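You operate a simulated robot arm through the tools that you are given. There is no shell and no other tool. Be economical: measure what you need, move in short steps, check, and stop when the job is done.

The job below is to be done with a simulated robot arm. You get a single attempt, and the scene is never put back.

## Task
Lift the yellow cylinder onto the blue trestles with the yellow bar.
Fine: latch shut before the lift; free the bar's hooks afterwards; the bar stays on the crane.

It is judged by the outcome, as a careful person would: the job done as asked, and still so three seconds after it is handed in. It fails if anything else is knocked over, pushed out of place, dropped, spilled or broken.

## Robot
A 7-joint arm with a two-finger parallel gripper on a trunk, on a base that drives. Base frame: it is fixed to the floor where the robot stands at the start and does not move with it; the origin is under the middle of the robot, x ahead of it, y to its left, z up. Readings come in mm, rad, newtons and seconds.
With the tool pointing down near the work surface it reaches from about 100 to 480 mm from the robot's upright axis, wherever it stands. Its first joint turns from -2.007 to 2.007 rad. Places, roughly: black plate [2250, -2250, 500]; blue motor [3000, 0, 250]; green gearbox [4250, -500, 250]; grey crate [2250, 250, 250]; grey motor [2500, -2500, 500]; tops of the blue trestles [3300, -2600, 600]; yellow bar [750, -1750, 750]; yellow cylinder [1500, -2000, 500]; yellow latch [1900, -1200, 1400]; yellow railing [4750, -2500, 250]. Payload 3.91 kg.
Tool frame: the origin (TCP) lies between the finger pads and is the grasp point; the fingertips stand 30 mm ahead of it; z points along the fingers, y is the line along which they close. The gripper opens to 110 mm. The fingers are 20 mm wide and 10 mm thick; the gripper's body (48 by 112 mm) begins 55 mm behind the TCP.
Orientation is that of the tool frame in the base frame, as [roll, pitch, yaw] about the fixed x, y, z axes, in that order (R = Rz(yaw) Ry(pitch) Rx(roll)). With the fingers straight down and closing along the base's y, the tool's x points along the base's -x, its y along +y and its z along -z.

## Interface
- The arm moves only by the tool apply_moves. Its argument "moves" is a list of rows, each an object of numbers (a shift or turn left out is 0, a gripper value left out holds the last): "dx", "dy", "dz": the shift along the base's x, y, z in mm; "ax", "ay", "az": the turn, a rotation vector about the base's x, y, z in rad; "hand": the gripper command, from -1 (shut) to 1 (fully open), values between in proportion. In form: [{"dx": .., "dy": .., "dz": .., "ax": .., "ay": .., "az": .., "hand": ..}, ...]. A call has 1 to 8 rows; each row shifts and turns the commanded pose from where the row before left it. Each row takes 0.2 s and may step no farther than 50 mm and 0.15 rad from the row before; otherwise, or with a gripper value out of range, the whole call is refused. Where a pose cannot be reached the arm comes as near as it can. A force on the tool above 90 N (or 10 N above the force at the start of the call, whichever is more), or a blocked arm, ends the call early, and 0.2 s more pass. The fingers move at their own pace (about 153 mm/s each) and stop on an object; they squeeze with about 31 N. The grip force told is the motor's: it shows also when the fingers shut on nothing. Time passes only in rows, and 0.2 s behind the last, so rows that do not move let the fingers close. The reply holds the time, the measured pose of the TCP, the force on the tool along the base axes, the opening and the grip force, in the units named above and with some noise, with the torque about the TCP (base axes, N m) and any sound that the robot's microphone picked up, and new pictures: "pictures" is both (left out), scene, wrist or none.
- Cameras (640 x 400 px; columns grow to the right, rows downward): "scene" is now at [213.9, 145.4, 1492.9]; the picture's right is [-0.64, -0.76, 0.00], its down [-0.22, 0.19, -0.96] and it looks along [0.73, -0.62, -0.29] (base axes); focal length 274 px, centre (320, 200). "wrist" rides on the gripper at [72, 17, -103] in the tool frame; the picture's right is [-0.23, 0.97, 0.00], its down [-0.76, -0.18, -0.62] and it looks along [-0.61, -0.14, 0.78] (tool axes); focal length 222 px, centre (320, 200). There is no depth. A picture from a camera that has moved, and an enlarged one, comes with that camera's place and axes in the base frame and with its lens.
- slide_trunk(by): slides the trunk up (or, below 0, down) by that many mm; the arm and the scene camera ride with it, the base frame stays. It gives what a move gives, with no picture.
- steer(legs): drives the robot by 1 to 6 legs, each [ahead, left, turn to the left] in mm, mm and rad, along the robot's own axes; the way and the turn of a leg run together, so that a leg with both is an arc; at most 1500 mm and 3.142 rad a leg. The arm and the cameras ride along, it lands a little off, and it stops where it bumps. It gives what a move gives, and a new picture of the scene camera.
- turn_head(pan, tilt): turns the head with the scene camera to pan (to the left, within 1.396 rad either way) and tilt (down, from -0.506 to 1.204), counted from straight ahead of the robot. It gives what a move gives, and a new picture of the scene camera.
- zoom(camera, box): a new picture of the part [left, top, right, bottom] of that camera's present view, enlarged. It takes no simulated time.
- finish_job(): hands the job in; it is judged then, once.

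Go step by step. Nothing tells you exact positions but the pictures and the camera data: compare them with the known pose of the tool, close in by small moves and look again before you grip or let go. The budget is 120 turns and 260 pictures, counting those below and the enlarged ones. Unless the task says otherwise, let go and move clear before handing in, and close with one line.

The tools are called after "Emit:" by a JSON object that holds its "name" and its "arguments". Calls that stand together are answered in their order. apply_moves: Moves the arm, as the interface text tells. Its arguments: {"type":"object","properties":{"moves":{"type":"array"},"pictures":{"type":"string","enum":["both","scene","wrist","none"]}},"required":["moves"]} The other tools are called the same way: slide_trunk (by) slides the trunk up or down; steer (legs) drives the base; turn_head (pan, tilt) turns the head that bears the scene camera; zoom (camera, box) takes an enlarged picture of a part of a camera's view; finish_job () hands the job in.

At the start:

```text
time: 0.0
position: [615.7, -256.0, 1422.1]
tool_rot: [3.141, -0.001, -3.141]
ft_force: [0.0, -0.6, 0.7]
ft_torque: [0.01, 0.03, 0.01]
opening: 109.8
grasp_force: 0.0
trunk travel left (down, up): [-800.0, 190.0]
robot x, y, heading: [-0.6, -5.1, -0.002]
head pan, tilt: [-0.7, 0.293]
```

scene: 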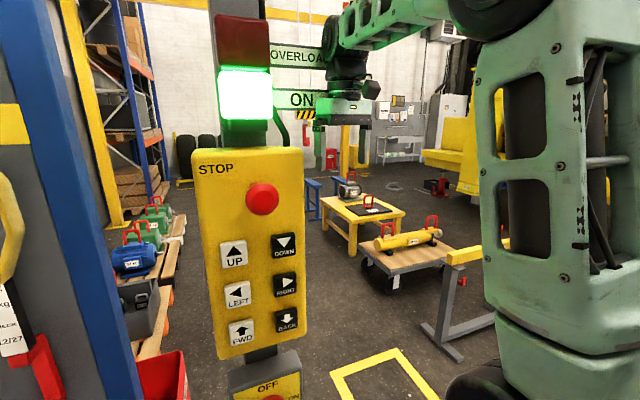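
wrist: 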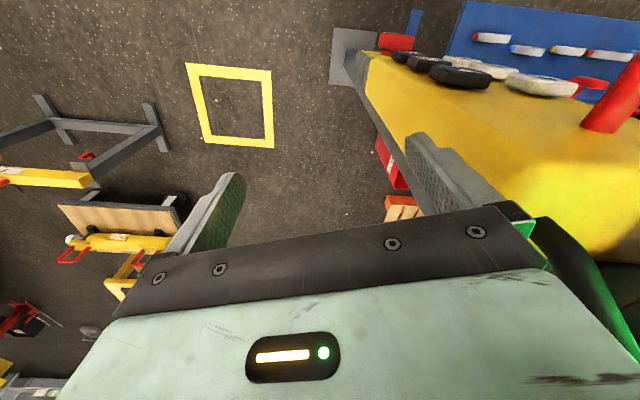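

The crane's pendant is right in front of me; the cylinder lies on a cart and the bar on a rack to the right. I look around before doing anything.

Emit:
{"name": "turn_head", "arguments": {"pan": -0.5, "tilt": -0.2}}

Emit:
{"name": "zoom", "arguments": {"camera": "scene", "box": [160, 0, 480, 200]}}

Emit:
{"name": "turn_head", "arguments": {"pan": -1.2, "tilt": 0.3}}

Emit:
{"name": "turn_head", "arguments": {"pan": 0.3, "tilt": 0.3}}

```text
time: 0.9
position: [615.0, -256.2, 1423.2]
tool_rot: [-3.141, 0.0, 3.141]
ft_force: [0.0, 0.0, -0.3]
ft_torque: [0.0, -0.02, 0.01]
opening: 109.9
grasp_force: 0.1
trunk travel left (down, up): [-800.0, 190.0]
robot x, y, heading: [-0.8, -2.7, -0.001]
head pan, tilt: [-0.499, -0.201]
camera scene: at [215.5, 165.7, 1537.4], right [-0.48, -0.88, 0.0], down [0.17, -0.1, -0.98], along [0.86, -0.47, 0.2], focal length 274 px, centre (320, 200)
```

scene: 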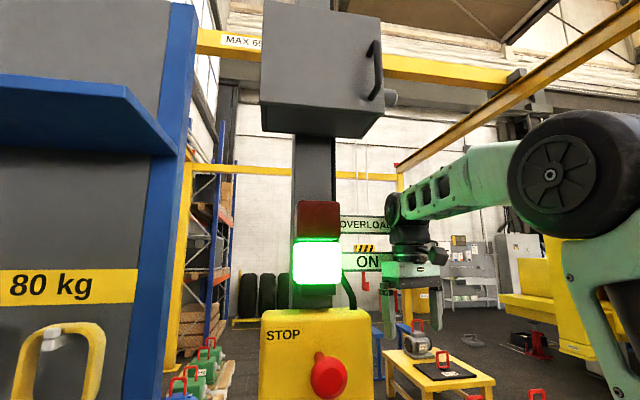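

```text
2.00 times, centred on (320, 100) of scene
camera zoom: at [215.5, 165.7, 1537.4], right [-0.48, -0.88, 0.0], down [0.17, -0.1, -0.98], along [0.86, -0.47, 0.2], focal length 548 px, centre (320, 400)
```

zoom: 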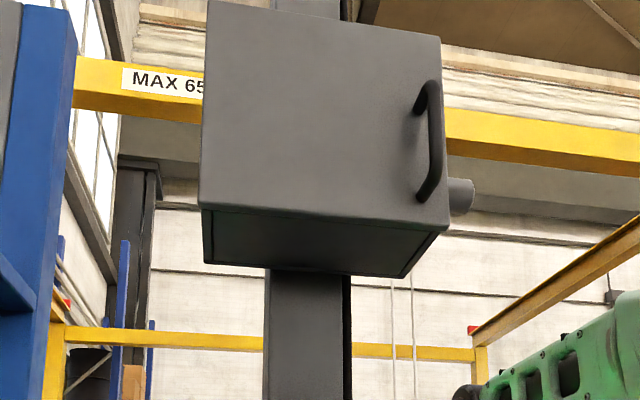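

```text
time: 2.0
position: [616.1, -256.3, 1421.4]
tool_rot: [3.141, 0.0, 3.141]
ft_force: [0.1, 0.8, -0.3]
ft_torque: [-0.01, 0.0, 0.0]
opening: 109.9
grasp_force: 0.1
trunk travel left (down, up): [-800.0, 190.0]
robot x, y, heading: [1.2, -3.5, -0.001]
head pan, tilt: [-1.201, 0.3]
camera scene: at [176.3, 118.5, 1492.4], right [-0.93, -0.36, 0.0], down [-0.11, 0.28, -0.96], along [0.35, -0.89, -0.3], focal length 274 px, centre (320, 200)
```

scene: 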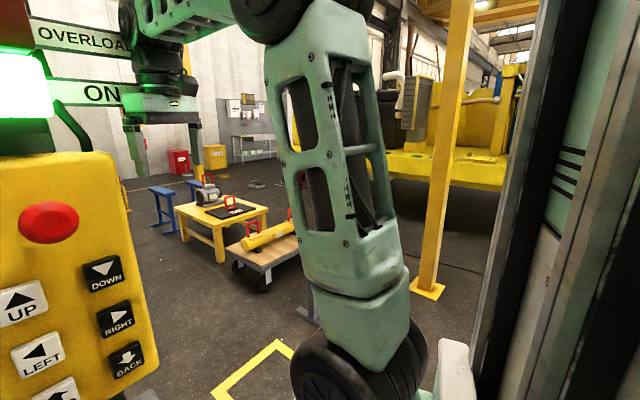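

```text
time: 3.6
position: [615.9, -256.8, 1423.9]
tool_rot: [-3.14, 0.0, 3.141]
ft_force: [0.2, 0.6, 0.3]
ft_torque: [-0.01, -0.05, -0.02]
opening: 110.0
grasp_force: 0.0
trunk travel left (down, up): [-800.0, 190.0]
robot x, y, heading: [-1.2, -1.7, 0.0]
head pan, tilt: [0.3, 0.3]
camera scene: at [231.7, 233.1, 1492.3], right [0.3, -0.96, 0.0], down [-0.28, -0.09, -0.96], along [0.91, 0.28, -0.3], focal length 274 px, centre (320, 200)
```

scene: 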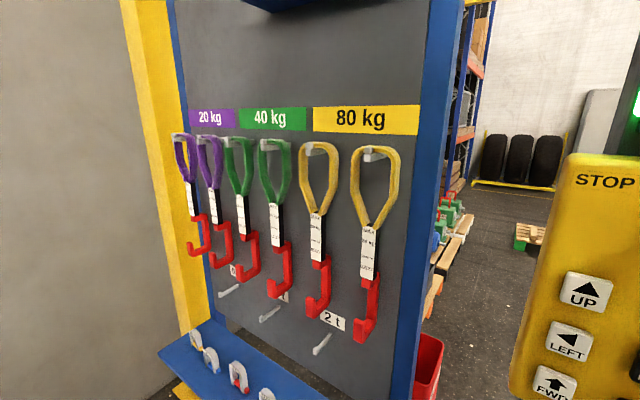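

A rack of slings and the shelf with hooks stand to my left. I look at the lower pendant and the bar's rack in detail.

Emit:
{"name": "turn_head", "arguments": {"pan": -0.3, "tilt": 0.7}}

Emit:
{"name": "turn_head", "arguments": {"pan": 0.5, "tilt": 0.9}}

Emit:
{"name": "turn_head", "arguments": {"pan": -0.85, "tilt": 0.1}}

Emit:
{"name": "zoom", "arguments": {"camera": "scene", "box": [200, 100, 440, 250]}}

Emit:
{"name": "zoom", "arguments": {"camera": "wrist", "box": [0, 80, 320, 280]}}

```text
time: 4.6
position: [615.8, -256.0, 1422.9]
tool_rot: [3.14, 0.0, -3.139]
ft_force: [0.1, -0.8, 0.5]
ft_torque: [-0.01, 0.02, -0.02]
opening: 110.2
grasp_force: 0.1
trunk travel left (down, up): [-800.0, 190.0]
robot x, y, heading: [3.1, 1.2, 0.001]
head pan, tilt: [-0.3, 0.7]
camera scene: at [223.7, 180.5, 1456.2], right [-0.29, -0.96, 0.0], down [-0.62, 0.19, -0.77], along [0.73, -0.23, -0.64], focal length 274 px, centre (320, 200)
```

scene: 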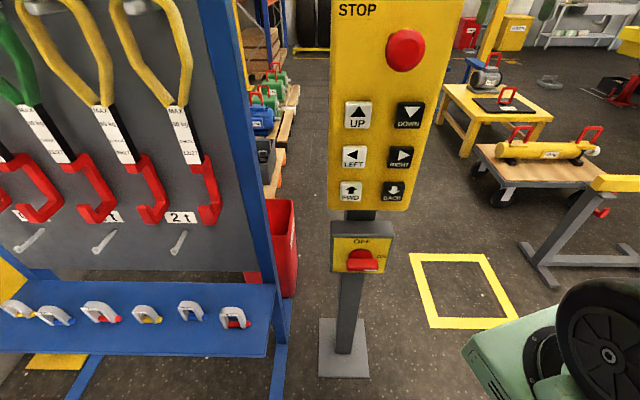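

```text
time: 5.7
position: [614.6, -255.7, 1422.9]
tool_rot: [-3.14, -0.001, -3.141]
ft_force: [0.8, 0.8, 0.5]
ft_torque: [0.02, -0.02, -0.02]
opening: 109.9
grasp_force: 0.1
trunk travel left (down, up): [-800.0, 190.0]
robot x, y, heading: [-0.9, -1.7, -0.001]
head pan, tilt: [0.499, 0.901]
camera scene: at [208.8, 241.6, 1440.1], right [0.48, -0.88, 0.0], down [-0.69, -0.37, -0.62], along [0.55, 0.3, -0.78], focal length 274 px, centre (320, 200)
```

scene: 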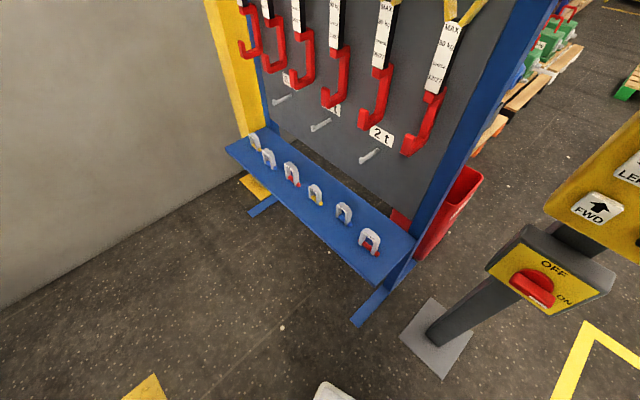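

```text
time: 7.2
position: [615.3, -256.3, 1422.7]
tool_rot: [-3.141, 0.001, -3.142]
ft_force: [0.6, -0.3, 0.2]
ft_torque: [-0.01, -0.04, 0.01]
opening: 109.9
grasp_force: 0.0
trunk travel left (down, up): [-800.0, 190.0]
robot x, y, heading: [-0.7, 1.1, 0.0]
head pan, tilt: [-0.85, 0.099]
camera scene: at [203.3, 136.4, 1510.9], right [-0.75, -0.66, 0.0], down [-0.07, 0.07, -0.99], along [0.66, -0.75, -0.1], focal length 274 px, centre (320, 200)
```

scene: 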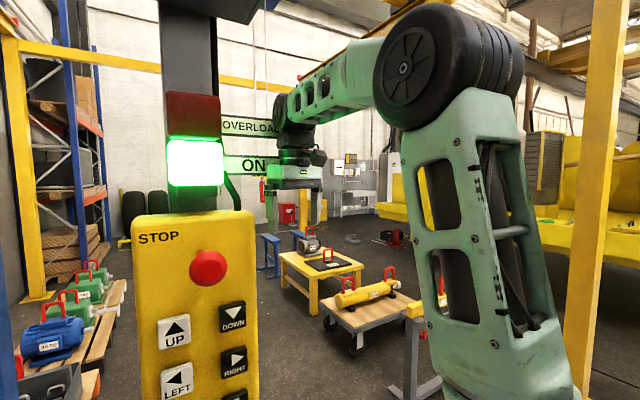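

```text
2.67 times, centred on (320, 175) of scene
camera zoom: at [203.3, 136.4, 1510.9], right [-0.75, -0.66, 0.0], down [-0.07, 0.07, -0.99], along [0.66, -0.75, -0.1], focal length 730 px, centre (320, 267)
```

zoom: 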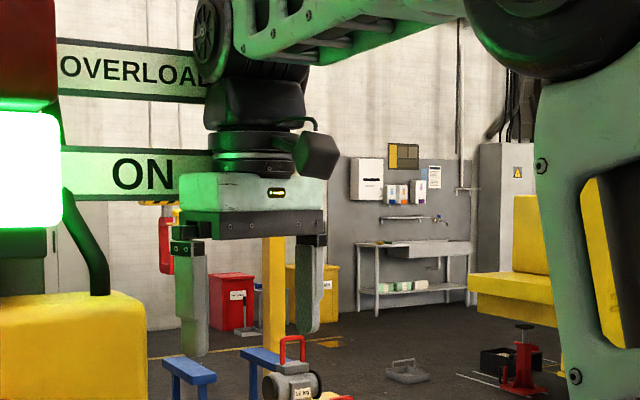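

```text
2.00 times, centred on (160, 180) of wrist
camera zoom: at [542.0, -239.7, 1525.0], right [0.23, 0.97, 0.0], down [0.76, -0.18, 0.62], along [0.61, -0.14, -0.78], focal length 444 px, centre (640, 240)
```

zoom: 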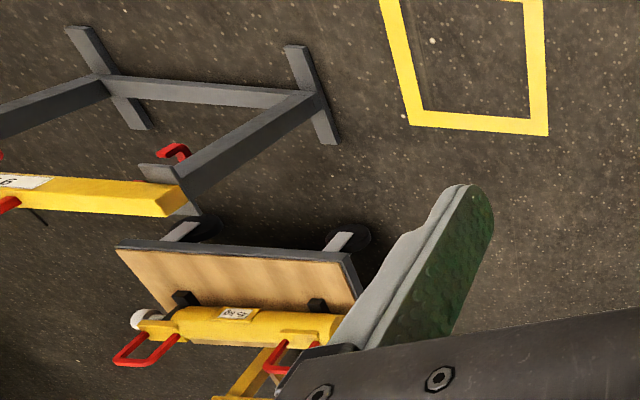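

The crane's red hook hides behind my gripper. I move sideways to get a clear view of the hook, bar and cylinder.

Emit:
{"name": "steer", "arguments": {"legs": [[0, -450, 0]]}}

Emit:
{"name": "turn_head", "arguments": {"pan": -0.9, "tilt": 0.5}}

Emit:
{"name": "turn_head", "arguments": {"pan": -0.3, "tilt": 0.1}}

```text
time: 9.9
position: [609.9, -714.5, 1423.9]
tool_rot: [3.14, 0.0, 3.127]
ft_force: [-0.6, -0.7, 0.0]
ft_torque: [-0.03, 0.01, -0.01]
opening: 109.9
grasp_force: 0.2
trunk travel left (down, up): [-800.0, 190.0]
robot x, y, heading: [-5.4, -448.9, -0.015]
head pan, tilt: [-0.85, 0.099]
camera scene: at [202.0, -316.6, 1511.0], right [-0.76, -0.65, 0.0], down [-0.06, 0.08, -1.0], along [0.65, -0.76, -0.1], focal length 274 px, centre (320, 200)
```

scene: 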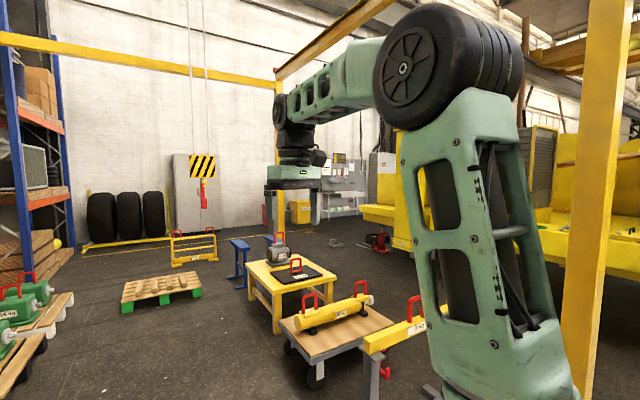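

```text
time: 10.8
position: [608.2, -715.0, 1422.0]
tool_rot: [3.141, -0.001, 3.127]
ft_force: [-0.2, 0.0, 0.0]
ft_torque: [-0.02, 0.01, 0.02]
opening: 109.9
grasp_force: 0.1
trunk travel left (down, up): [-800.0, 190.0]
robot x, y, heading: [-1.5, -454.4, -0.012]
head pan, tilt: [-0.901, 0.499]
camera scene: at [197.8, -318.8, 1474.0], right [-0.79, -0.61, 0.0], down [-0.29, 0.38, -0.88], along [0.54, -0.7, -0.48], focal length 274 px, centre (320, 200)
```

scene: 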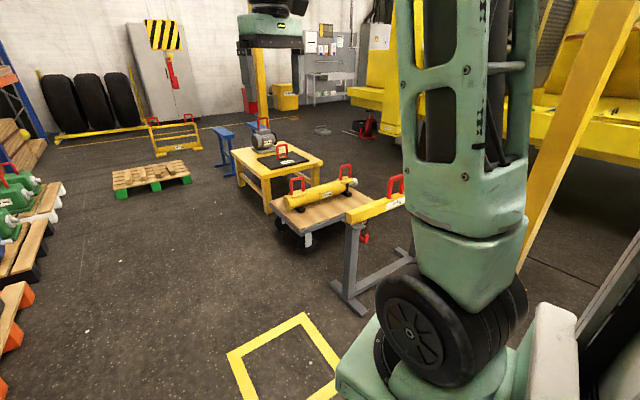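

```text
time: 11.8
position: [610.0, -714.8, 1424.0]
tool_rot: [3.142, -0.001, 3.129]
ft_force: [-0.5, -0.3, -0.3]
ft_torque: [0.02, 0.02, -0.04]
opening: 110.0
grasp_force: 0.1
trunk travel left (down, up): [-800.0, 190.0]
robot x, y, heading: [-4.6, -444.9, -0.012]
head pan, tilt: [-0.3, 0.099]
camera scene: at [229.7, -275.2, 1510.9], right [-0.31, -0.95, 0.0], down [-0.1, 0.03, -0.99], along [0.95, -0.31, -0.1], focal length 274 px, centre (320, 200)
```

scene: 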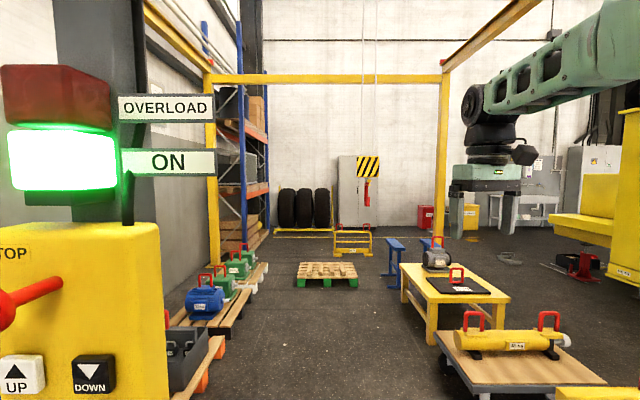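

The hook block is visible now. I zoom on the hook, the bar and the cylinder.

Emit:
{"name": "zoom", "arguments": {"camera": "scene", "box": [328, 145, 408, 215]}}

Emit:
{"name": "turn_head", "arguments": {"pan": -0.75, "tilt": 0.5}}

Emit:
{"name": "zoom", "arguments": {"camera": "scene", "box": [220, 130, 420, 290]}}

Emit:
{"name": "zoom", "arguments": {"camera": "wrist", "box": [0, 80, 320, 280]}}

```text
5.71 times, centred on (368, 180) of scene
camera zoom: at [229.7, -275.2, 1510.9], right [-0.31, -0.95, 0.0], down [-0.1, 0.03, -0.99], along [0.95, -0.31, -0.1], focal length 1565 px, centre (46, 314)
```

zoom: 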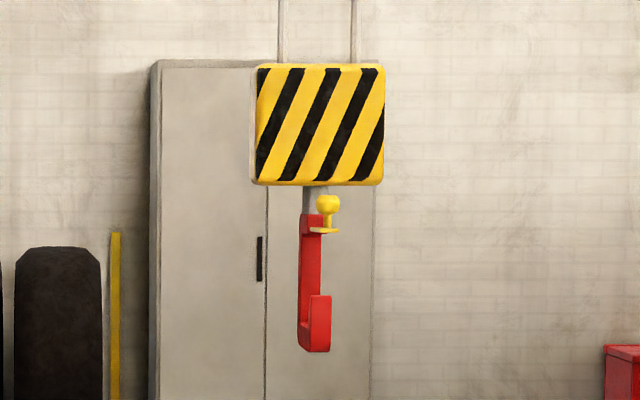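

```text
time: 12.7
position: [608.2, -715.0, 1422.6]
tool_rot: [3.14, 0.0, 3.127]
ft_force: [-0.1, 0.3, 0.3]
ft_torque: [-0.01, 0.01, -0.03]
opening: 110.2
grasp_force: 0.0
trunk travel left (down, up): [-800.0, 190.0]
robot x, y, heading: [-2.9, -449.4, -0.014]
head pan, tilt: [-0.75, 0.499]
camera scene: at [208.0, -309.6, 1474.0], right [-0.69, -0.72, 0.0], down [-0.35, 0.33, -0.88], along [0.63, -0.61, -0.48], focal length 274 px, centre (320, 200)
```

scene: 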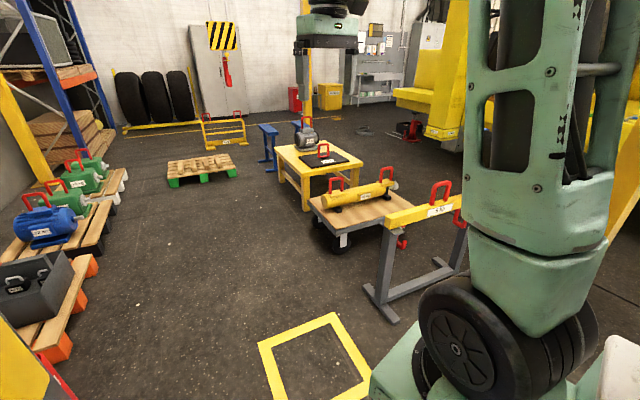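

```text
2.50 times, centred on (320, 210) of scene
camera zoom: at [208.0, -309.6, 1474.0], right [-0.69, -0.72, 0.0], down [-0.35, 0.33, -0.88], along [0.63, -0.61, -0.48], focal length 685 px, centre (320, 175)
```

zoom: 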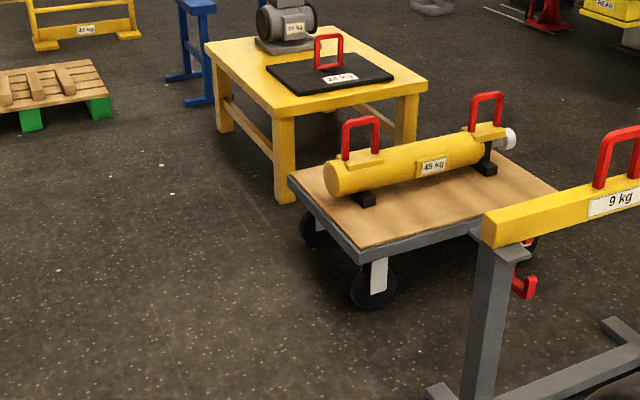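

```text
2.00 times, centred on (160, 180) of wrist
camera zoom: at [535.5, -697.4, 1525.0], right [0.24, 0.97, 0.0], down [0.76, -0.19, 0.62], along [0.6, -0.15, -0.78], focal length 444 px, centre (640, 240)
```

zoom: 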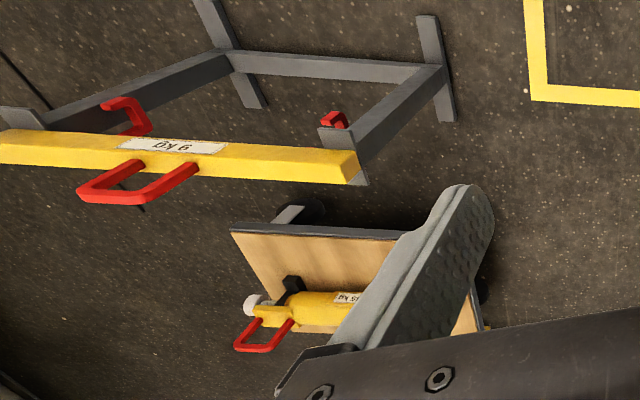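

The bar (9 kg) plus cylinder (45 kg) stay under the crane's 65 kg limit. I drive closer to inspect the crane hook and its latch.

Emit:
{"name": "steer", "arguments": {"legs": [[0, -250, 0], [900, 0, 0]]}}

Emit:
{"name": "turn_head", "arguments": {"pan": -0.45, "tilt": 0.1}}

Emit:
{"name": "turn_head", "arguments": {"pan": -1.2, "tilt": 0.5}}

```text
time: 19.0
position: [1524.4, -982.7, 1422.7]
tool_rot: [3.141, -0.001, 3.123]
ft_force: [0.0, 0.1, -0.7]
ft_torque: [-0.02, 0.03, -0.03]
opening: 109.8
grasp_force: 0.1
trunk travel left (down, up): [-800.0, 190.0]
robot x, y, heading: [914.8, -715.1, -0.02]
head pan, tilt: [-0.75, 0.499]
camera scene: at [1125.6, -577.2, 1473.9], right [-0.7, -0.72, 0.0], down [-0.34, 0.33, -0.88], along [0.63, -0.61, -0.48], focal length 274 px, centre (320, 200)
```

scene: 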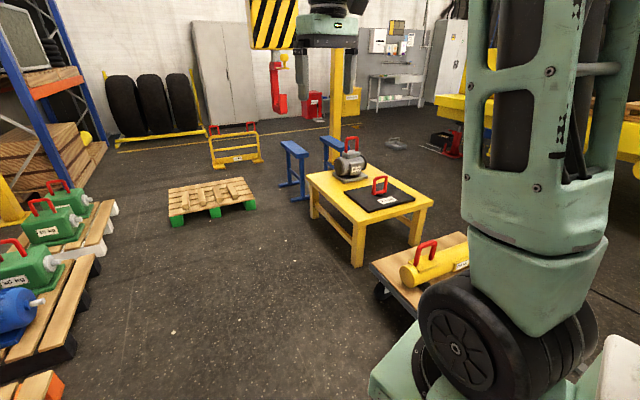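

```text
time: 19.9
position: [1523.1, -984.1, 1422.6]
tool_rot: [3.141, 0.0, 3.125]
ft_force: [-0.1, 0.0, -0.7]
ft_torque: [0.01, -0.02, -0.03]
opening: 109.8
grasp_force: 0.0
trunk travel left (down, up): [-800.0, 190.0]
robot x, y, heading: [915.8, -720.1, -0.017]
head pan, tilt: [-0.45, 0.099]
camera scene: at [1142.4, -555.6, 1510.9], right [-0.45, -0.89, 0.0], down [-0.09, 0.05, -0.99], along [0.89, -0.45, -0.1], focal length 274 px, centre (320, 200)
```

scene: 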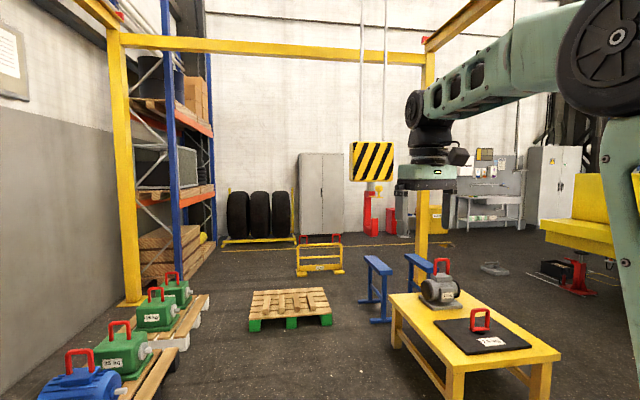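

```text
time: 20.9
position: [1524.6, -983.3, 1422.7]
tool_rot: [-3.141, 0.0, 3.123]
ft_force: [0.5, 0.1, -0.1]
ft_torque: [0.02, 0.0, 0.01]
opening: 110.1
grasp_force: 0.0
trunk travel left (down, up): [-800.0, 190.0]
robot x, y, heading: [912.6, -712.5, -0.015]
head pan, tilt: [-1.201, 0.499]
camera scene: at [1091.7, -599.4, 1473.9], right [-0.94, -0.35, 0.0], down [-0.17, 0.45, -0.88], along [0.3, -0.82, -0.48], focal length 274 px, centre (320, 200)
```

scene: 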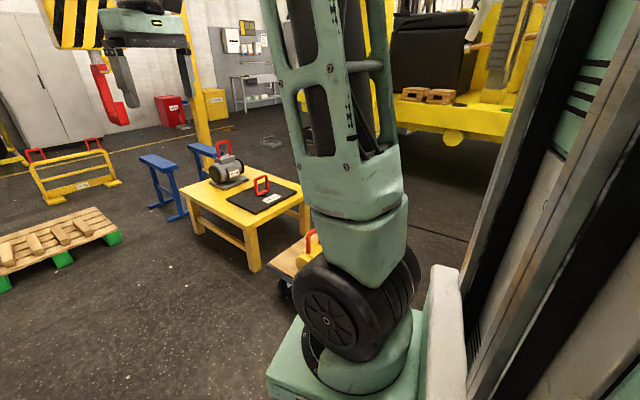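

The hook hangs ahead, partly behind my gripper from some angles. I zoom in on it.

Emit:
{"name": "turn_head", "arguments": {"pan": -0.5, "tilt": 0.1}}

Emit:
{"name": "zoom", "arguments": {"camera": "scene", "box": [320, 120, 440, 240]}}

Emit:
{"name": "zoom", "arguments": {"camera": "wrist", "box": [0, 0, 640, 400]}}

```text
time: 22.0
position: [1524.7, -984.6, 1422.3]
tool_rot: [3.141, 0.0, 3.124]
ft_force: [0.8, -0.4, 0.1]
ft_torque: [0.0, -0.01, -0.01]
opening: 109.8
grasp_force: 0.1
trunk travel left (down, up): [-800.0, 190.0]
robot x, y, heading: [914.0, -718.4, -0.016]
head pan, tilt: [-0.499, 0.099]
camera scene: at [1140.2, -559.6, 1510.9], right [-0.5, -0.87, 0.0], down [-0.09, 0.05, -0.99], along [0.86, -0.49, -0.1], focal length 274 px, centre (320, 200)
```

scene: 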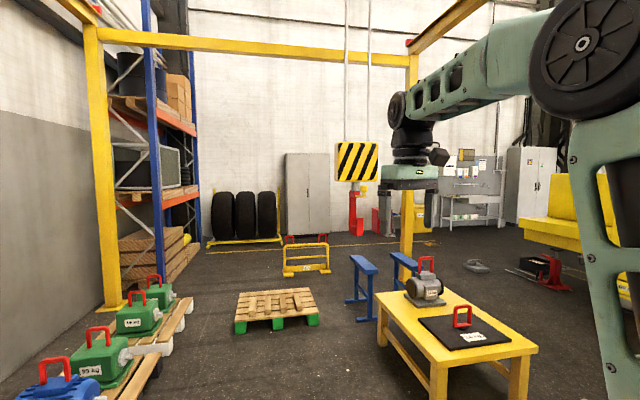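

```text
3.33 times, centred on (380, 180) of scene
camera zoom: at [1140.2, -559.6, 1510.9], right [-0.5, -0.87, 0.0], down [-0.09, 0.05, -0.99], along [0.86, -0.49, -0.1], focal length 913 px, centre (120, 267)
```

zoom: 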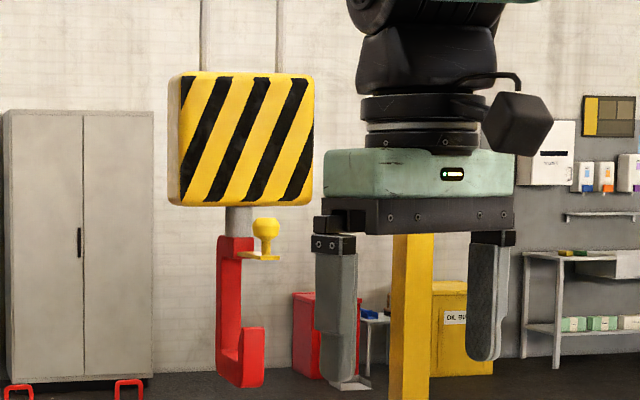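

```text
1.00 times, centred on (320, 200) of wrist (not enlarged: the box is as wide or as high as the picture)
camera zoom: at [1451.6, -966.4, 1525.0], right [0.24, 0.97, 0.0], down [0.76, -0.19, 0.62], along [0.6, -0.15, -0.78], focal length 222 px, centre (320, 200)
```

zoom: 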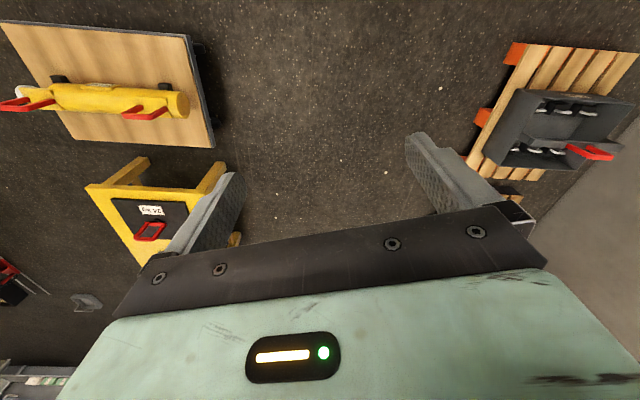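

The latch sits at the top of the hook's mouth near (1940, -1200, 1440), apparently open. I want a side view to learn how it works.

Emit:
{"name": "steer", "arguments": {"legs": [[0, 150, 0.016], [780, 0, 0]]}}

Emit:
{"name": "turn_head", "arguments": {"pan": -1.396, "tilt": 0.2}}

Emit:
{"name": "zoom", "arguments": {"camera": "scene", "box": [200, 100, 400, 300]}}

```text
time: 27.2
position: [2306.2, -817.8, 1423.4]
tool_rot: [3.141, -0.001, -3.134]
ft_force: [0.2, 0.7, -0.6]
ft_torque: [0.04, 0.0, -0.04]
opening: 110.1
grasp_force: 0.1
trunk travel left (down, up): [-800.0, 190.0]
robot x, y, heading: [1689.5, -567.3, 0.01]
head pan, tilt: [-0.499, 0.099]
camera scene: at [1911.0, -402.7, 1511.0], right [-0.47, -0.88, 0.0], down [-0.09, 0.05, -1.0], along [0.88, -0.47, -0.1], focal length 274 px, centre (320, 200)
```

scene: 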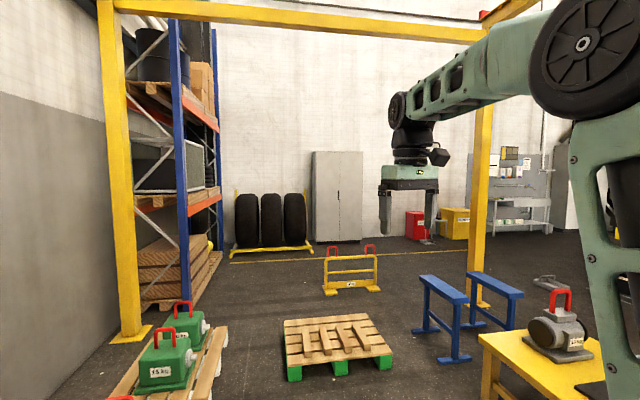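

```text
time: 28.4
position: [2306.5, -817.7, 1422.8]
tool_rot: [-3.141, 0.0, -3.136]
ft_force: [1.0, -0.2, 0.9]
ft_torque: [0.0, -0.02, -0.01]
opening: 109.9
grasp_force: 0.2
trunk travel left (down, up): [-800.0, 190.0]
robot x, y, heading: [1684.7, -568.9, 0.007]
head pan, tilt: [-1.396, 0.201]
camera scene: at [1846.8, -450.8, 1501.6], right [-0.98, -0.18, 0.0], down [-0.04, 0.2, -0.98], along [0.18, -0.96, -0.2], focal length 274 px, centre (320, 200)
```

scene: 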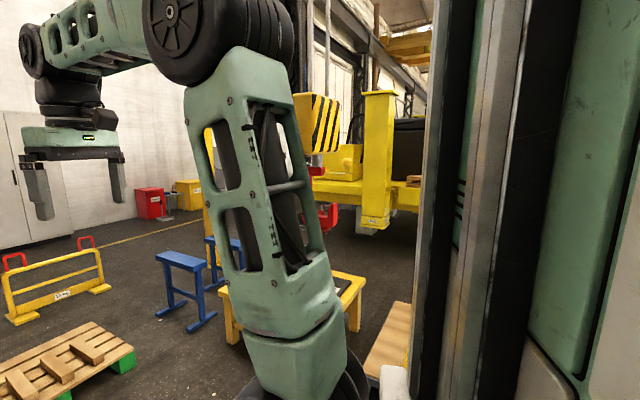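

```text
2.00 times, centred on (300, 200) of scene
camera zoom: at [1846.8, -450.8, 1501.6], right [-0.98, -0.18, 0.0], down [-0.04, 0.2, -0.98], along [0.18, -0.96, -0.2], focal length 548 px, centre (360, 200)
```

zoom: 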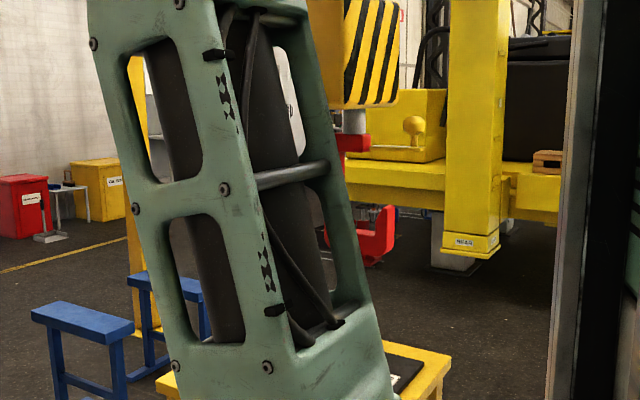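

From here the tip of the hook points toward -x, but my arm blocks the view. I go round to face the hook from +y.

Emit:
{"name": "steer", "arguments": {"legs": [[-300, 150, 0], [0, 0, -1.57], [0, 520, 0]]}}

Emit:
{"name": "turn_head", "arguments": {"pan": -0.1, "tilt": 0.2}}

Emit:
{"name": "zoom", "arguments": {"camera": "scene", "box": [240, 100, 440, 300]}}

```text
time: 37.0
position: [1672.8, -1026.9, 1422.8]
tool_rot: [3.141, -0.001, 1.609]
ft_force: [-0.5, -0.1, 0.8]
ft_torque: [-0.03, -0.02, -0.01]
opening: 109.9
grasp_force: 0.0
trunk travel left (down, up): [-800.0, 190.0]
robot x, y, heading: [1904.1, -400.9, -1.53]
head pan, tilt: [-1.396, 0.201]
camera scene: at [2024.6, -555.5, 1501.6], right [-0.21, 0.98, 0.0], down [0.19, 0.04, -0.98], along [-0.96, -0.21, -0.2], focal length 274 px, centre (320, 200)
```

scene: 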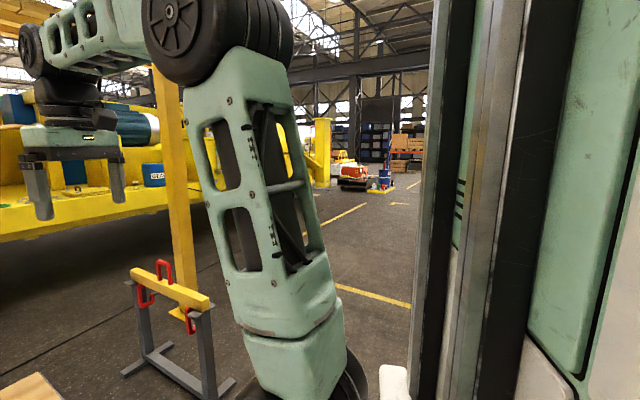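

```text
time: 38.4
position: [1673.5, -1027.1, 1422.8]
tool_rot: [3.141, 0.0, 1.609]
ft_force: [0.8, 0.7, 0.6]
ft_torque: [-0.01, -0.02, 0.0]
opening: 110.1
grasp_force: 0.0
trunk travel left (down, up): [-800.0, 190.0]
robot x, y, heading: [1905.4, -403.4, -1.534]
head pan, tilt: [-0.099, 0.201]
camera scene: at [2110.1, -628.8, 1501.6], right [-1.0, 0.06, 0.0], down [0.01, 0.2, -0.98], along [-0.06, -0.98, -0.2], focal length 274 px, centre (320, 200)
```

scene: 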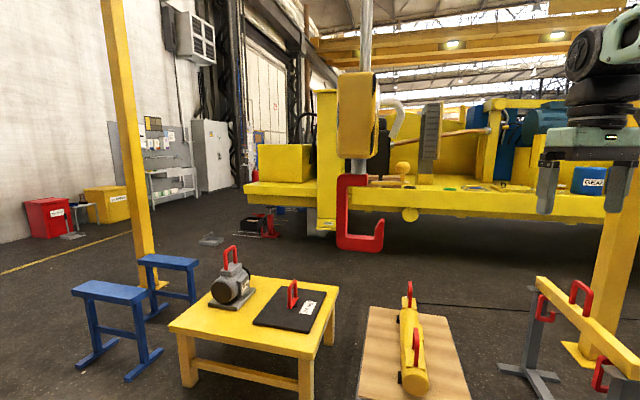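

```text
2.00 times, centred on (340, 200) of scene
camera zoom: at [2110.1, -628.8, 1501.6], right [-1.0, 0.06, 0.0], down [0.01, 0.2, -0.98], along [-0.06, -0.98, -0.2], focal length 548 px, centre (280, 200)
```

zoom: 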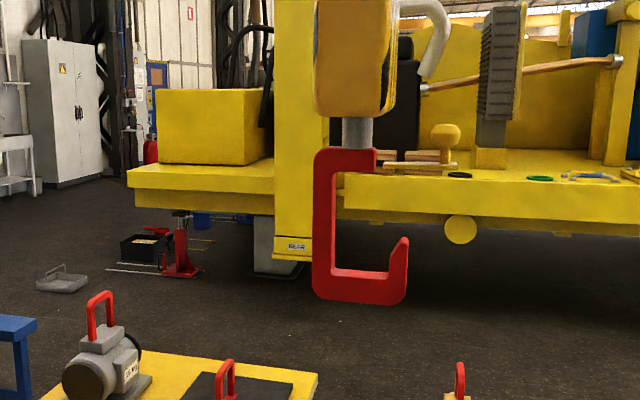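

The hook is a C opening toward -x; the yellow latch is hinged at its upper arm, standing open, and should be pushed down to the tip. Next I look closely at the bar on its rack.

Emit:
{"name": "steer", "arguments": {"legs": [[250, 0, -0.037], [0, -800, 0]]}}

Emit:
{"name": "turn_head", "arguments": {"pan": -0.45, "tilt": 0.7}}

Emit:
{"name": "zoom", "arguments": {"camera": "wrist", "box": [0, 0, 640, 400]}}

```text
time: 44.1
position: [854.5, -1260.9, 1421.8]
tool_rot: [-3.141, 0.001, 1.566]
ft_force: [-0.7, -1.1, -0.5]
ft_torque: [0.01, -0.01, -0.04]
opening: 109.9
grasp_force: 0.0
trunk travel left (down, up): [-800.0, 190.0]
robot x, y, heading: [1111.0, -645.1, -1.577]
head pan, tilt: [-0.099, 0.201]
camera scene: at [1308.3, -880.8, 1501.6], right [-0.99, 0.1, 0.0], down [0.02, 0.2, -0.98], along [-0.1, -0.97, -0.2], focal length 274 px, centre (320, 200)
```

scene: 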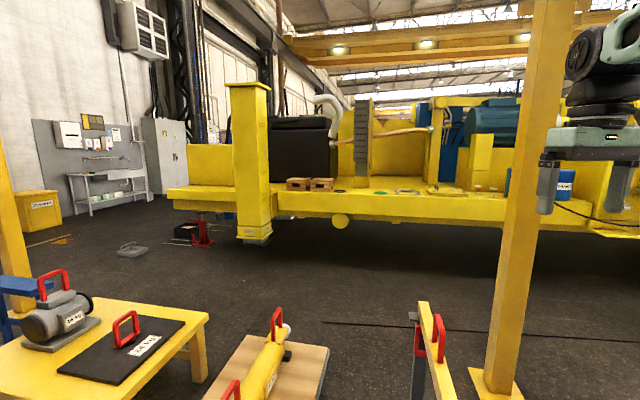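

```text
time: 45.0
position: [853.8, -1259.8, 1423.3]
tool_rot: [3.141, 0.001, 1.566]
ft_force: [0.2, -0.9, 0.0]
ft_torque: [0.01, 0.01, -0.01]
opening: 110.1
grasp_force: 0.0
trunk travel left (down, up): [-800.0, 190.0]
robot x, y, heading: [1115.6, -647.2, -1.574]
head pan, tilt: [-0.45, 0.7]
camera scene: at [1280.7, -864.5, 1456.3], right [-0.9, 0.44, 0.0], down [0.28, 0.58, -0.77], along [-0.34, -0.69, -0.64], focal length 274 px, centre (320, 200)
```

scene: 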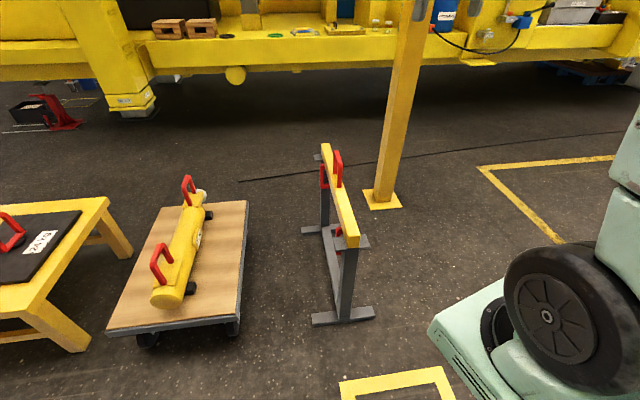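

```text
1.00 times, centred on (320, 200) of wrist (not enlarged: the box is as wide or as high as the picture)
camera zoom: at [870.7, -1187.8, 1525.0], right [0.97, -0.23, 0.0], down [-0.18, -0.76, 0.62], along [-0.14, -0.61, -0.78], focal length 222 px, centre (320, 200)
```

zoom: 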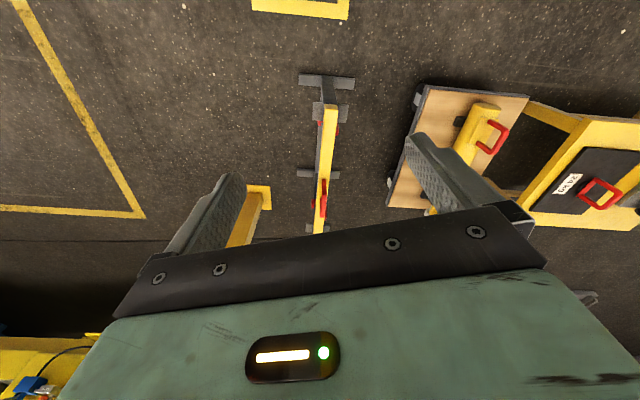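

The bar's top runs from about (854, -1433) to (666, -2025) with its handle centre near (752, -1745). I zoom in for sizes of the handle and hooks.

Emit:
{"name": "zoom", "arguments": {"camera": "scene", "box": [280, 130, 400, 260]}}

Emit:
{"name": "zoom", "arguments": {"camera": "scene", "box": [100, 160, 260, 320]}}

Emit:
{"name": "zoom", "arguments": {"camera": "wrist", "box": [240, 60, 560, 240]}}

```text
3.08 times, centred on (340, 195) of scene
camera zoom: at [1280.7, -864.5, 1456.3], right [-0.9, 0.44, 0.0], down [0.28, 0.58, -0.77], along [-0.34, -0.69, -0.64], focal length 843 px, centre (258, 215)
```

zoom: 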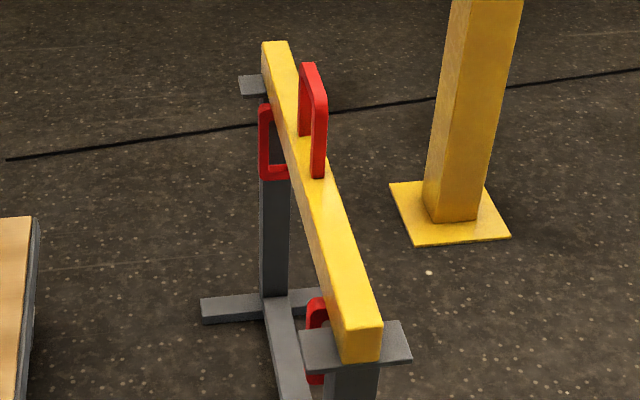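

```text
2.50 times, centred on (180, 240) of scene
camera zoom: at [1280.7, -864.5, 1456.3], right [-0.9, 0.44, 0.0], down [0.28, 0.58, -0.77], along [-0.34, -0.69, -0.64], focal length 685 px, centre (670, 100)
```

zoom: 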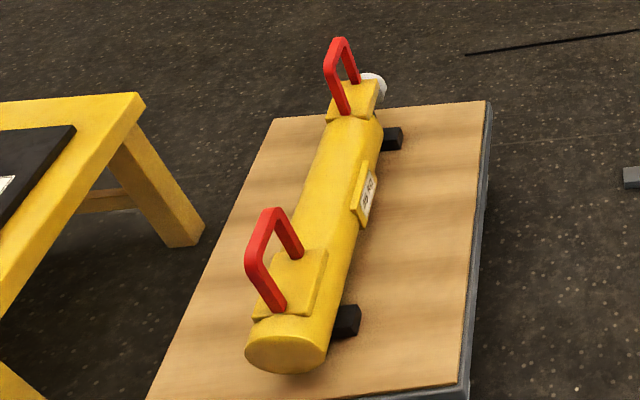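

```text
2.00 times, centred on (400, 150) of wrist
camera zoom: at [870.7, -1187.8, 1525.0], right [0.97, -0.23, 0.0], down [-0.18, -0.76, 0.62], along [-0.14, -0.61, -0.78], focal length 444 px, centre (160, 300)
```

zoom: 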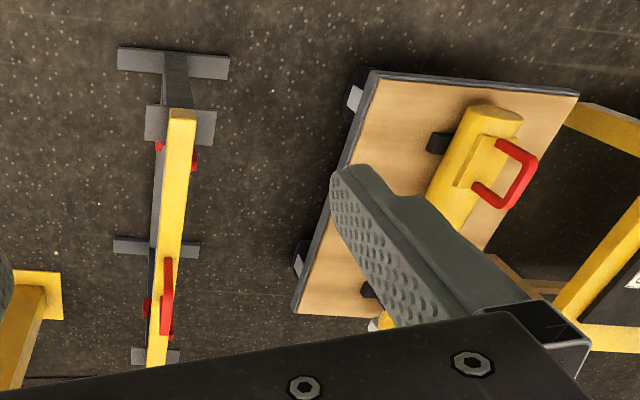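

The bar's handle is about 150 mm tall with the bar's hooks opening to -x like the crane hook, and the cylinder lies parallel to it. I go to the pendant with the robot turned so the bar stays in view.

Emit:
{"name": "steer", "arguments": {"legs": [[0, 0, 0.924], [-927, -705, 0], [-344, 618, 0]]}}

Emit:
{"name": "turn_head", "arguments": {"pan": 0.3, "tilt": 0.3}}

Emit:
{"name": "turn_head", "arguments": {"pan": -0.35, "tilt": 0.3}}

```text
time: 56.9
position: [380.3, -518.7, 1422.5]
tool_rot: [3.141, 0.0, 2.477]
ft_force: [0.5, -0.4, -0.9]
ft_torque: [-0.02, 0.0, -0.02]
opening: 109.8
grasp_force: 0.2
trunk travel left (down, up): [-800.0, 190.0]
robot x, y, heading: [53.7, 64.2, -0.668]
head pan, tilt: [-0.45, 0.7]
camera scene: at [330.7, 59.2, 1456.2], right [-0.9, -0.44, 0.0], down [-0.28, 0.58, -0.76], along [0.34, -0.69, -0.64], focal length 274 px, centre (320, 200)
```

scene: 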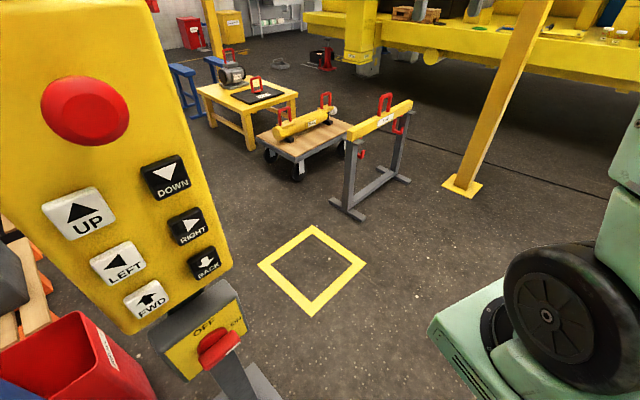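

```text
time: 58.0
position: [380.3, -519.8, 1423.7]
tool_rot: [-3.141, -0.001, 2.476]
ft_force: [-0.4, -0.1, -0.1]
ft_torque: [-0.02, 0.0, -0.02]
opening: 110.2
grasp_force: 0.2
trunk travel left (down, up): [-800.0, 190.0]
robot x, y, heading: [54.2, 61.8, -0.668]
head pan, tilt: [0.3, 0.3]
camera scene: at [380.5, 102.1, 1492.3], right [-0.36, -0.93, 0.0], down [-0.28, 0.11, -0.96], along [0.89, -0.34, -0.3], focal length 274 px, centre (320, 200)
```

scene: 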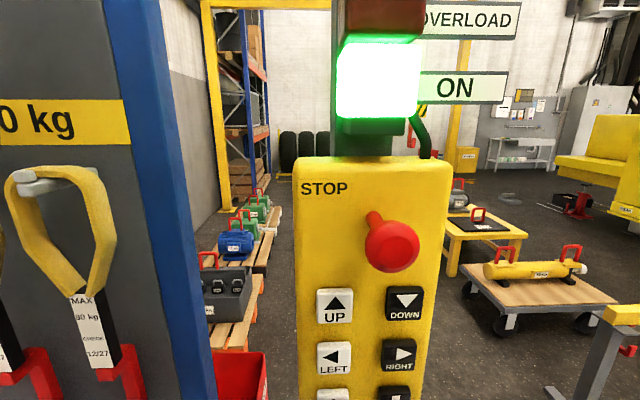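

```text
time: 59.0
position: [381.3, -521.2, 1423.2]
tool_rot: [3.141, 0.0, 2.48]
ft_force: [0.0, -0.6, -0.4]
ft_torque: [0.0, -0.03, -0.03]
opening: 110.0
grasp_force: 0.1
trunk travel left (down, up): [-800.0, 190.0]
robot x, y, heading: [54.2, 58.4, -0.666]
head pan, tilt: [-0.351, 0.3]
camera scene: at [342.6, 56.2, 1492.3], right [-0.85, -0.53, 0.0], down [-0.16, 0.25, -0.96], along [0.5, -0.81, -0.3], focal length 274 px, centre (320, 200)
```

scene: 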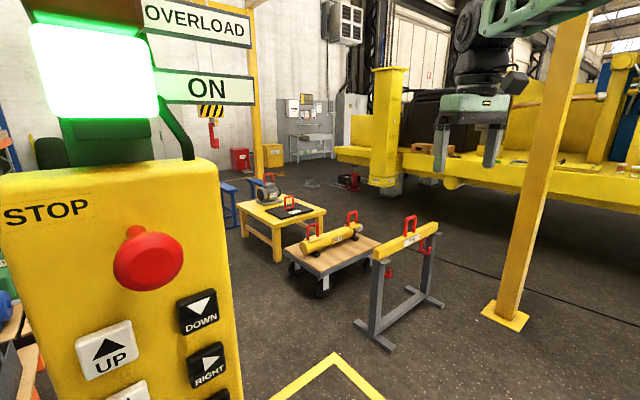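

I see all six buttons well: the panel faces (-0.93, 0.36), with UP at about (647, -23, 1262) and DOWN at (614, -103, 1266). I back off a little for arm room and swing the tool level.

Emit:
{"name": "steer", "arguments": {"legs": [[-160, -40, 0.01]]}}

Emit:
{"name": "apply_moves", "arguments": {"moves": [{"ax": -0.0927, "ay": -0.118, "hand": -1, "dz": -10}, {"ax": -0.0927, "ay": -0.118, "dz": -10}, {"ax": -0.0927, "ay": -0.118, "dz": -10}, {"ax": -0.0927, "ay": -0.118, "dz": -10}, {"ax": -0.0927, "ay": -0.118, "dz": -10}, {"ax": -0.0927, "ay": -0.118, "dz": -10}, {"ax": -0.0927, "ay": -0.118, "dz": -10}, {"ax": -0.0927, "ay": -0.118, "dz": -10}], "pictures": "scene"}}

```text
time: 60.5
position: [236.7, -449.7, 1422.9]
tool_rot: [3.14, 0.001, 2.489]
ft_force: [-0.3, 0.1, -0.4]
ft_torque: [-0.02, -0.01, 0.01]
opening: 110.2
grasp_force: 0.1
trunk travel left (down, up): [-800.0, 190.0]
robot x, y, heading: [-93.3, 127.2, -0.651]
head pan, tilt: [-0.351, 0.3]
camera scene: at [191.7, 125.8, 1492.3], right [-0.84, -0.54, 0.0], down [-0.16, 0.25, -0.96], along [0.51, -0.81, -0.3], focal length 274 px, centre (320, 200)
```

scene: 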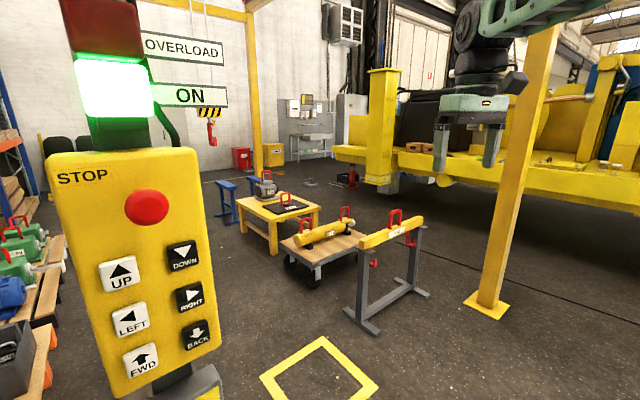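

```text
time: 62.2
position: [250.9, -438.0, 1343.9]
tool_rot: [-3.105, 1.134, 2.53]
ft_force: [0.8, -0.5, 0.8]
ft_torque: [-0.02, 0.01, 0.02]
opening: 0.1
grasp_force: 31.0
out of reach, approached as far as the arm can: row 8
trunk travel left (down, up): [-800.0, 190.0]
robot x, y, heading: [-98.1, 128.2, -0.658]
head pan, tilt: [-0.351, 0.3]
camera scene: at [205.6, 136.5, 1488.6], right [-0.84, -0.54, 0.01], down [-0.17, 0.24, -0.96], along [0.51, -0.81, -0.29], focal length 274 px, centre (320, 200)
```

scene: 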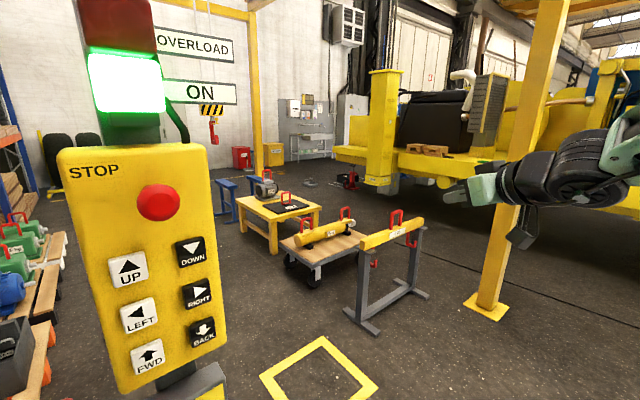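

The tool is nearly level. I carry it over in front of the panel, finishing the tilt and yaw on the way.

Emit:
{"name": "apply_moves", "arguments": {"moves": [{"dx": 24, "dy": 40, "dz": -8}, {"dx": 24, "dy": 40, "dz": -8}, {"dx": 24, "dy": 40, "dz": -8, "ax": -0.03, "ay": -0.04, "az": 0.04}, {"dx": 24, "dy": 40, "dz": -8, "ax": -0.03, "ay": -0.04, "az": 0.04}, {"dx": 24, "dy": 40, "dz": -8, "ax": -0.03, "ay": -0.04, "az": 0.04}, {"dx": 24, "dy": 40, "dz": -8, "ax": -0.03, "ay": -0.04, "az": 0.04}, {"dx": 24, "dy": 40, "dz": -8, "ax": -0.03, "ay": -0.04, "az": 0.04}, {"dx": 24, "dy": 40, "dz": -8, "ax": -0.03, "ay": -0.04, "az": 0.04}]}}

```text
time: 64.0
position: [420.1, -272.8, 1337.4]
tool_rot: [-2.889, 1.433, 3.005]
ft_force: [0.4, 0.5, -0.2]
ft_torque: [0.01, 0.0, 0.0]
opening: 0.0
grasp_force: 30.8
out of reach, approached as far as the arm can: row 2, 3, 4, 5, 6, 7, 8
trunk travel left (down, up): [-800.0, 190.0]
robot x, y, heading: [-95.5, 126.4, -0.649]
head pan, tilt: [-0.351, 0.3]
camera scene: at [191.4, 125.9, 1492.3], right [-0.84, -0.54, 0.0], down [-0.16, 0.25, -0.96], along [0.51, -0.81, -0.3], focal length 274 px, centre (320, 200)
camera wrist: at [320.6, -217.2, 1278.2], right [0.4, 0.9, 0.19], down [-0.54, 0.06, 0.84], along [0.75, -0.44, 0.5], focal length 222 px, centre (320, 200)
```

scene: 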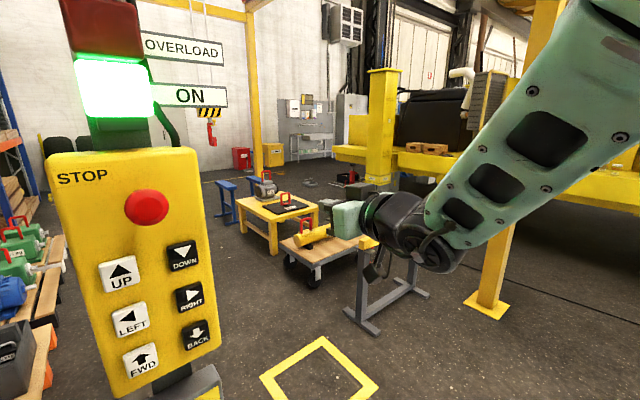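
wrist: 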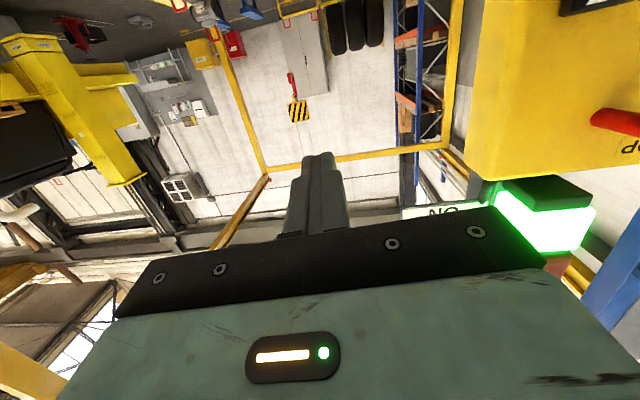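

The arm lags behind its command. I step on toward the panel to see whether it gets freer.

Emit:
{"name": "apply_moves", "arguments": {"moves": [{}, {"dx": 0, "dy": 30}, {"dx": 0, "dy": 30}], "pictures": "scene"}}

```text
time: 64.8
position: [412.8, -270.0, 1351.5]
tool_rot: [-2.879, 1.438, 3.006]
ft_force: [-0.9, -0.2, 0.2]
ft_torque: [-0.02, 0.01, -0.01]
opening: 0.4
grasp_force: 30.8
out of reach, approached as far as the arm can: row 2, 3
trunk travel left (down, up): [-800.0, 190.0]
robot x, y, heading: [-97.7, 129.0, -0.652]
head pan, tilt: [-0.351, 0.3]
camera scene: at [191.6, 125.9, 1492.3], right [-0.84, -0.54, 0.0], down [-0.16, 0.25, -0.96], along [0.51, -0.81, -0.3], focal length 274 px, centre (320, 200)
```

scene: 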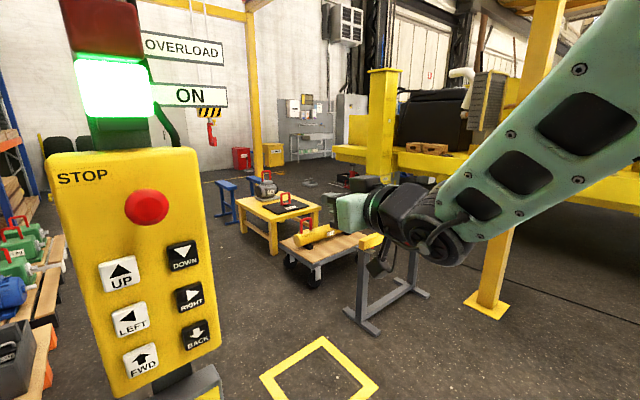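

The level tool at this height over-bends the wrist. I bring the command back to the actual pose and lower the trunk, so the arm reaches up to the panel instead.

Emit:
{"name": "apply_moves", "arguments": {"moves": [{"dy": -45, "dz": 20}, {"dy": -45, "dz": 20}, {"dy": -45, "dz": 20}, {"dy": -45, "dz": 10}, {}], "pictures": "none"}}

Emit:
{"name": "slide_trunk", "arguments": {"by": -350}}

Emit:
{"name": "apply_moves", "arguments": {"moves": [{"dz": 50}, {"dz": 50}, {"dz": 50, "dy": 25}, {"dz": 50, "dy": 25}, {"dy": 40}, {"dy": 40}, {"dy": 40}]}}

```text
time: 66.0
position: [414.0, -453.2, 1422.9]
tool_rot: [-2.868, 1.44, 3.01]
ft_force: [-0.2, -0.5, -0.9]
ft_torque: [0.0, 0.0, 0.0]
opening: 0.0
grasp_force: 30.3
trunk travel left (down, up): [-800.0, 190.0]
robot x, y, heading: [-95.9, 127.1, -0.649]
head pan, tilt: [-0.351, 0.3]
```

```text
time: 69.5
position: [412.7, -451.6, 1072.8]
tool_rot: [-2.863, 1.44, 3.012]
ft_force: [0.3, 0.1, 0.3]
ft_torque: [0.01, -0.01, -0.03]
opening: 0.0
grasp_force: 31.3
trunk travel left (down, up): [-450.0, 540.0]
robot x, y, heading: [-92.3, 124.8, -0.654]
head pan, tilt: [-0.351, 0.3]
```

```text
refused: row 3 steps farther than a row can; nothing moved
```

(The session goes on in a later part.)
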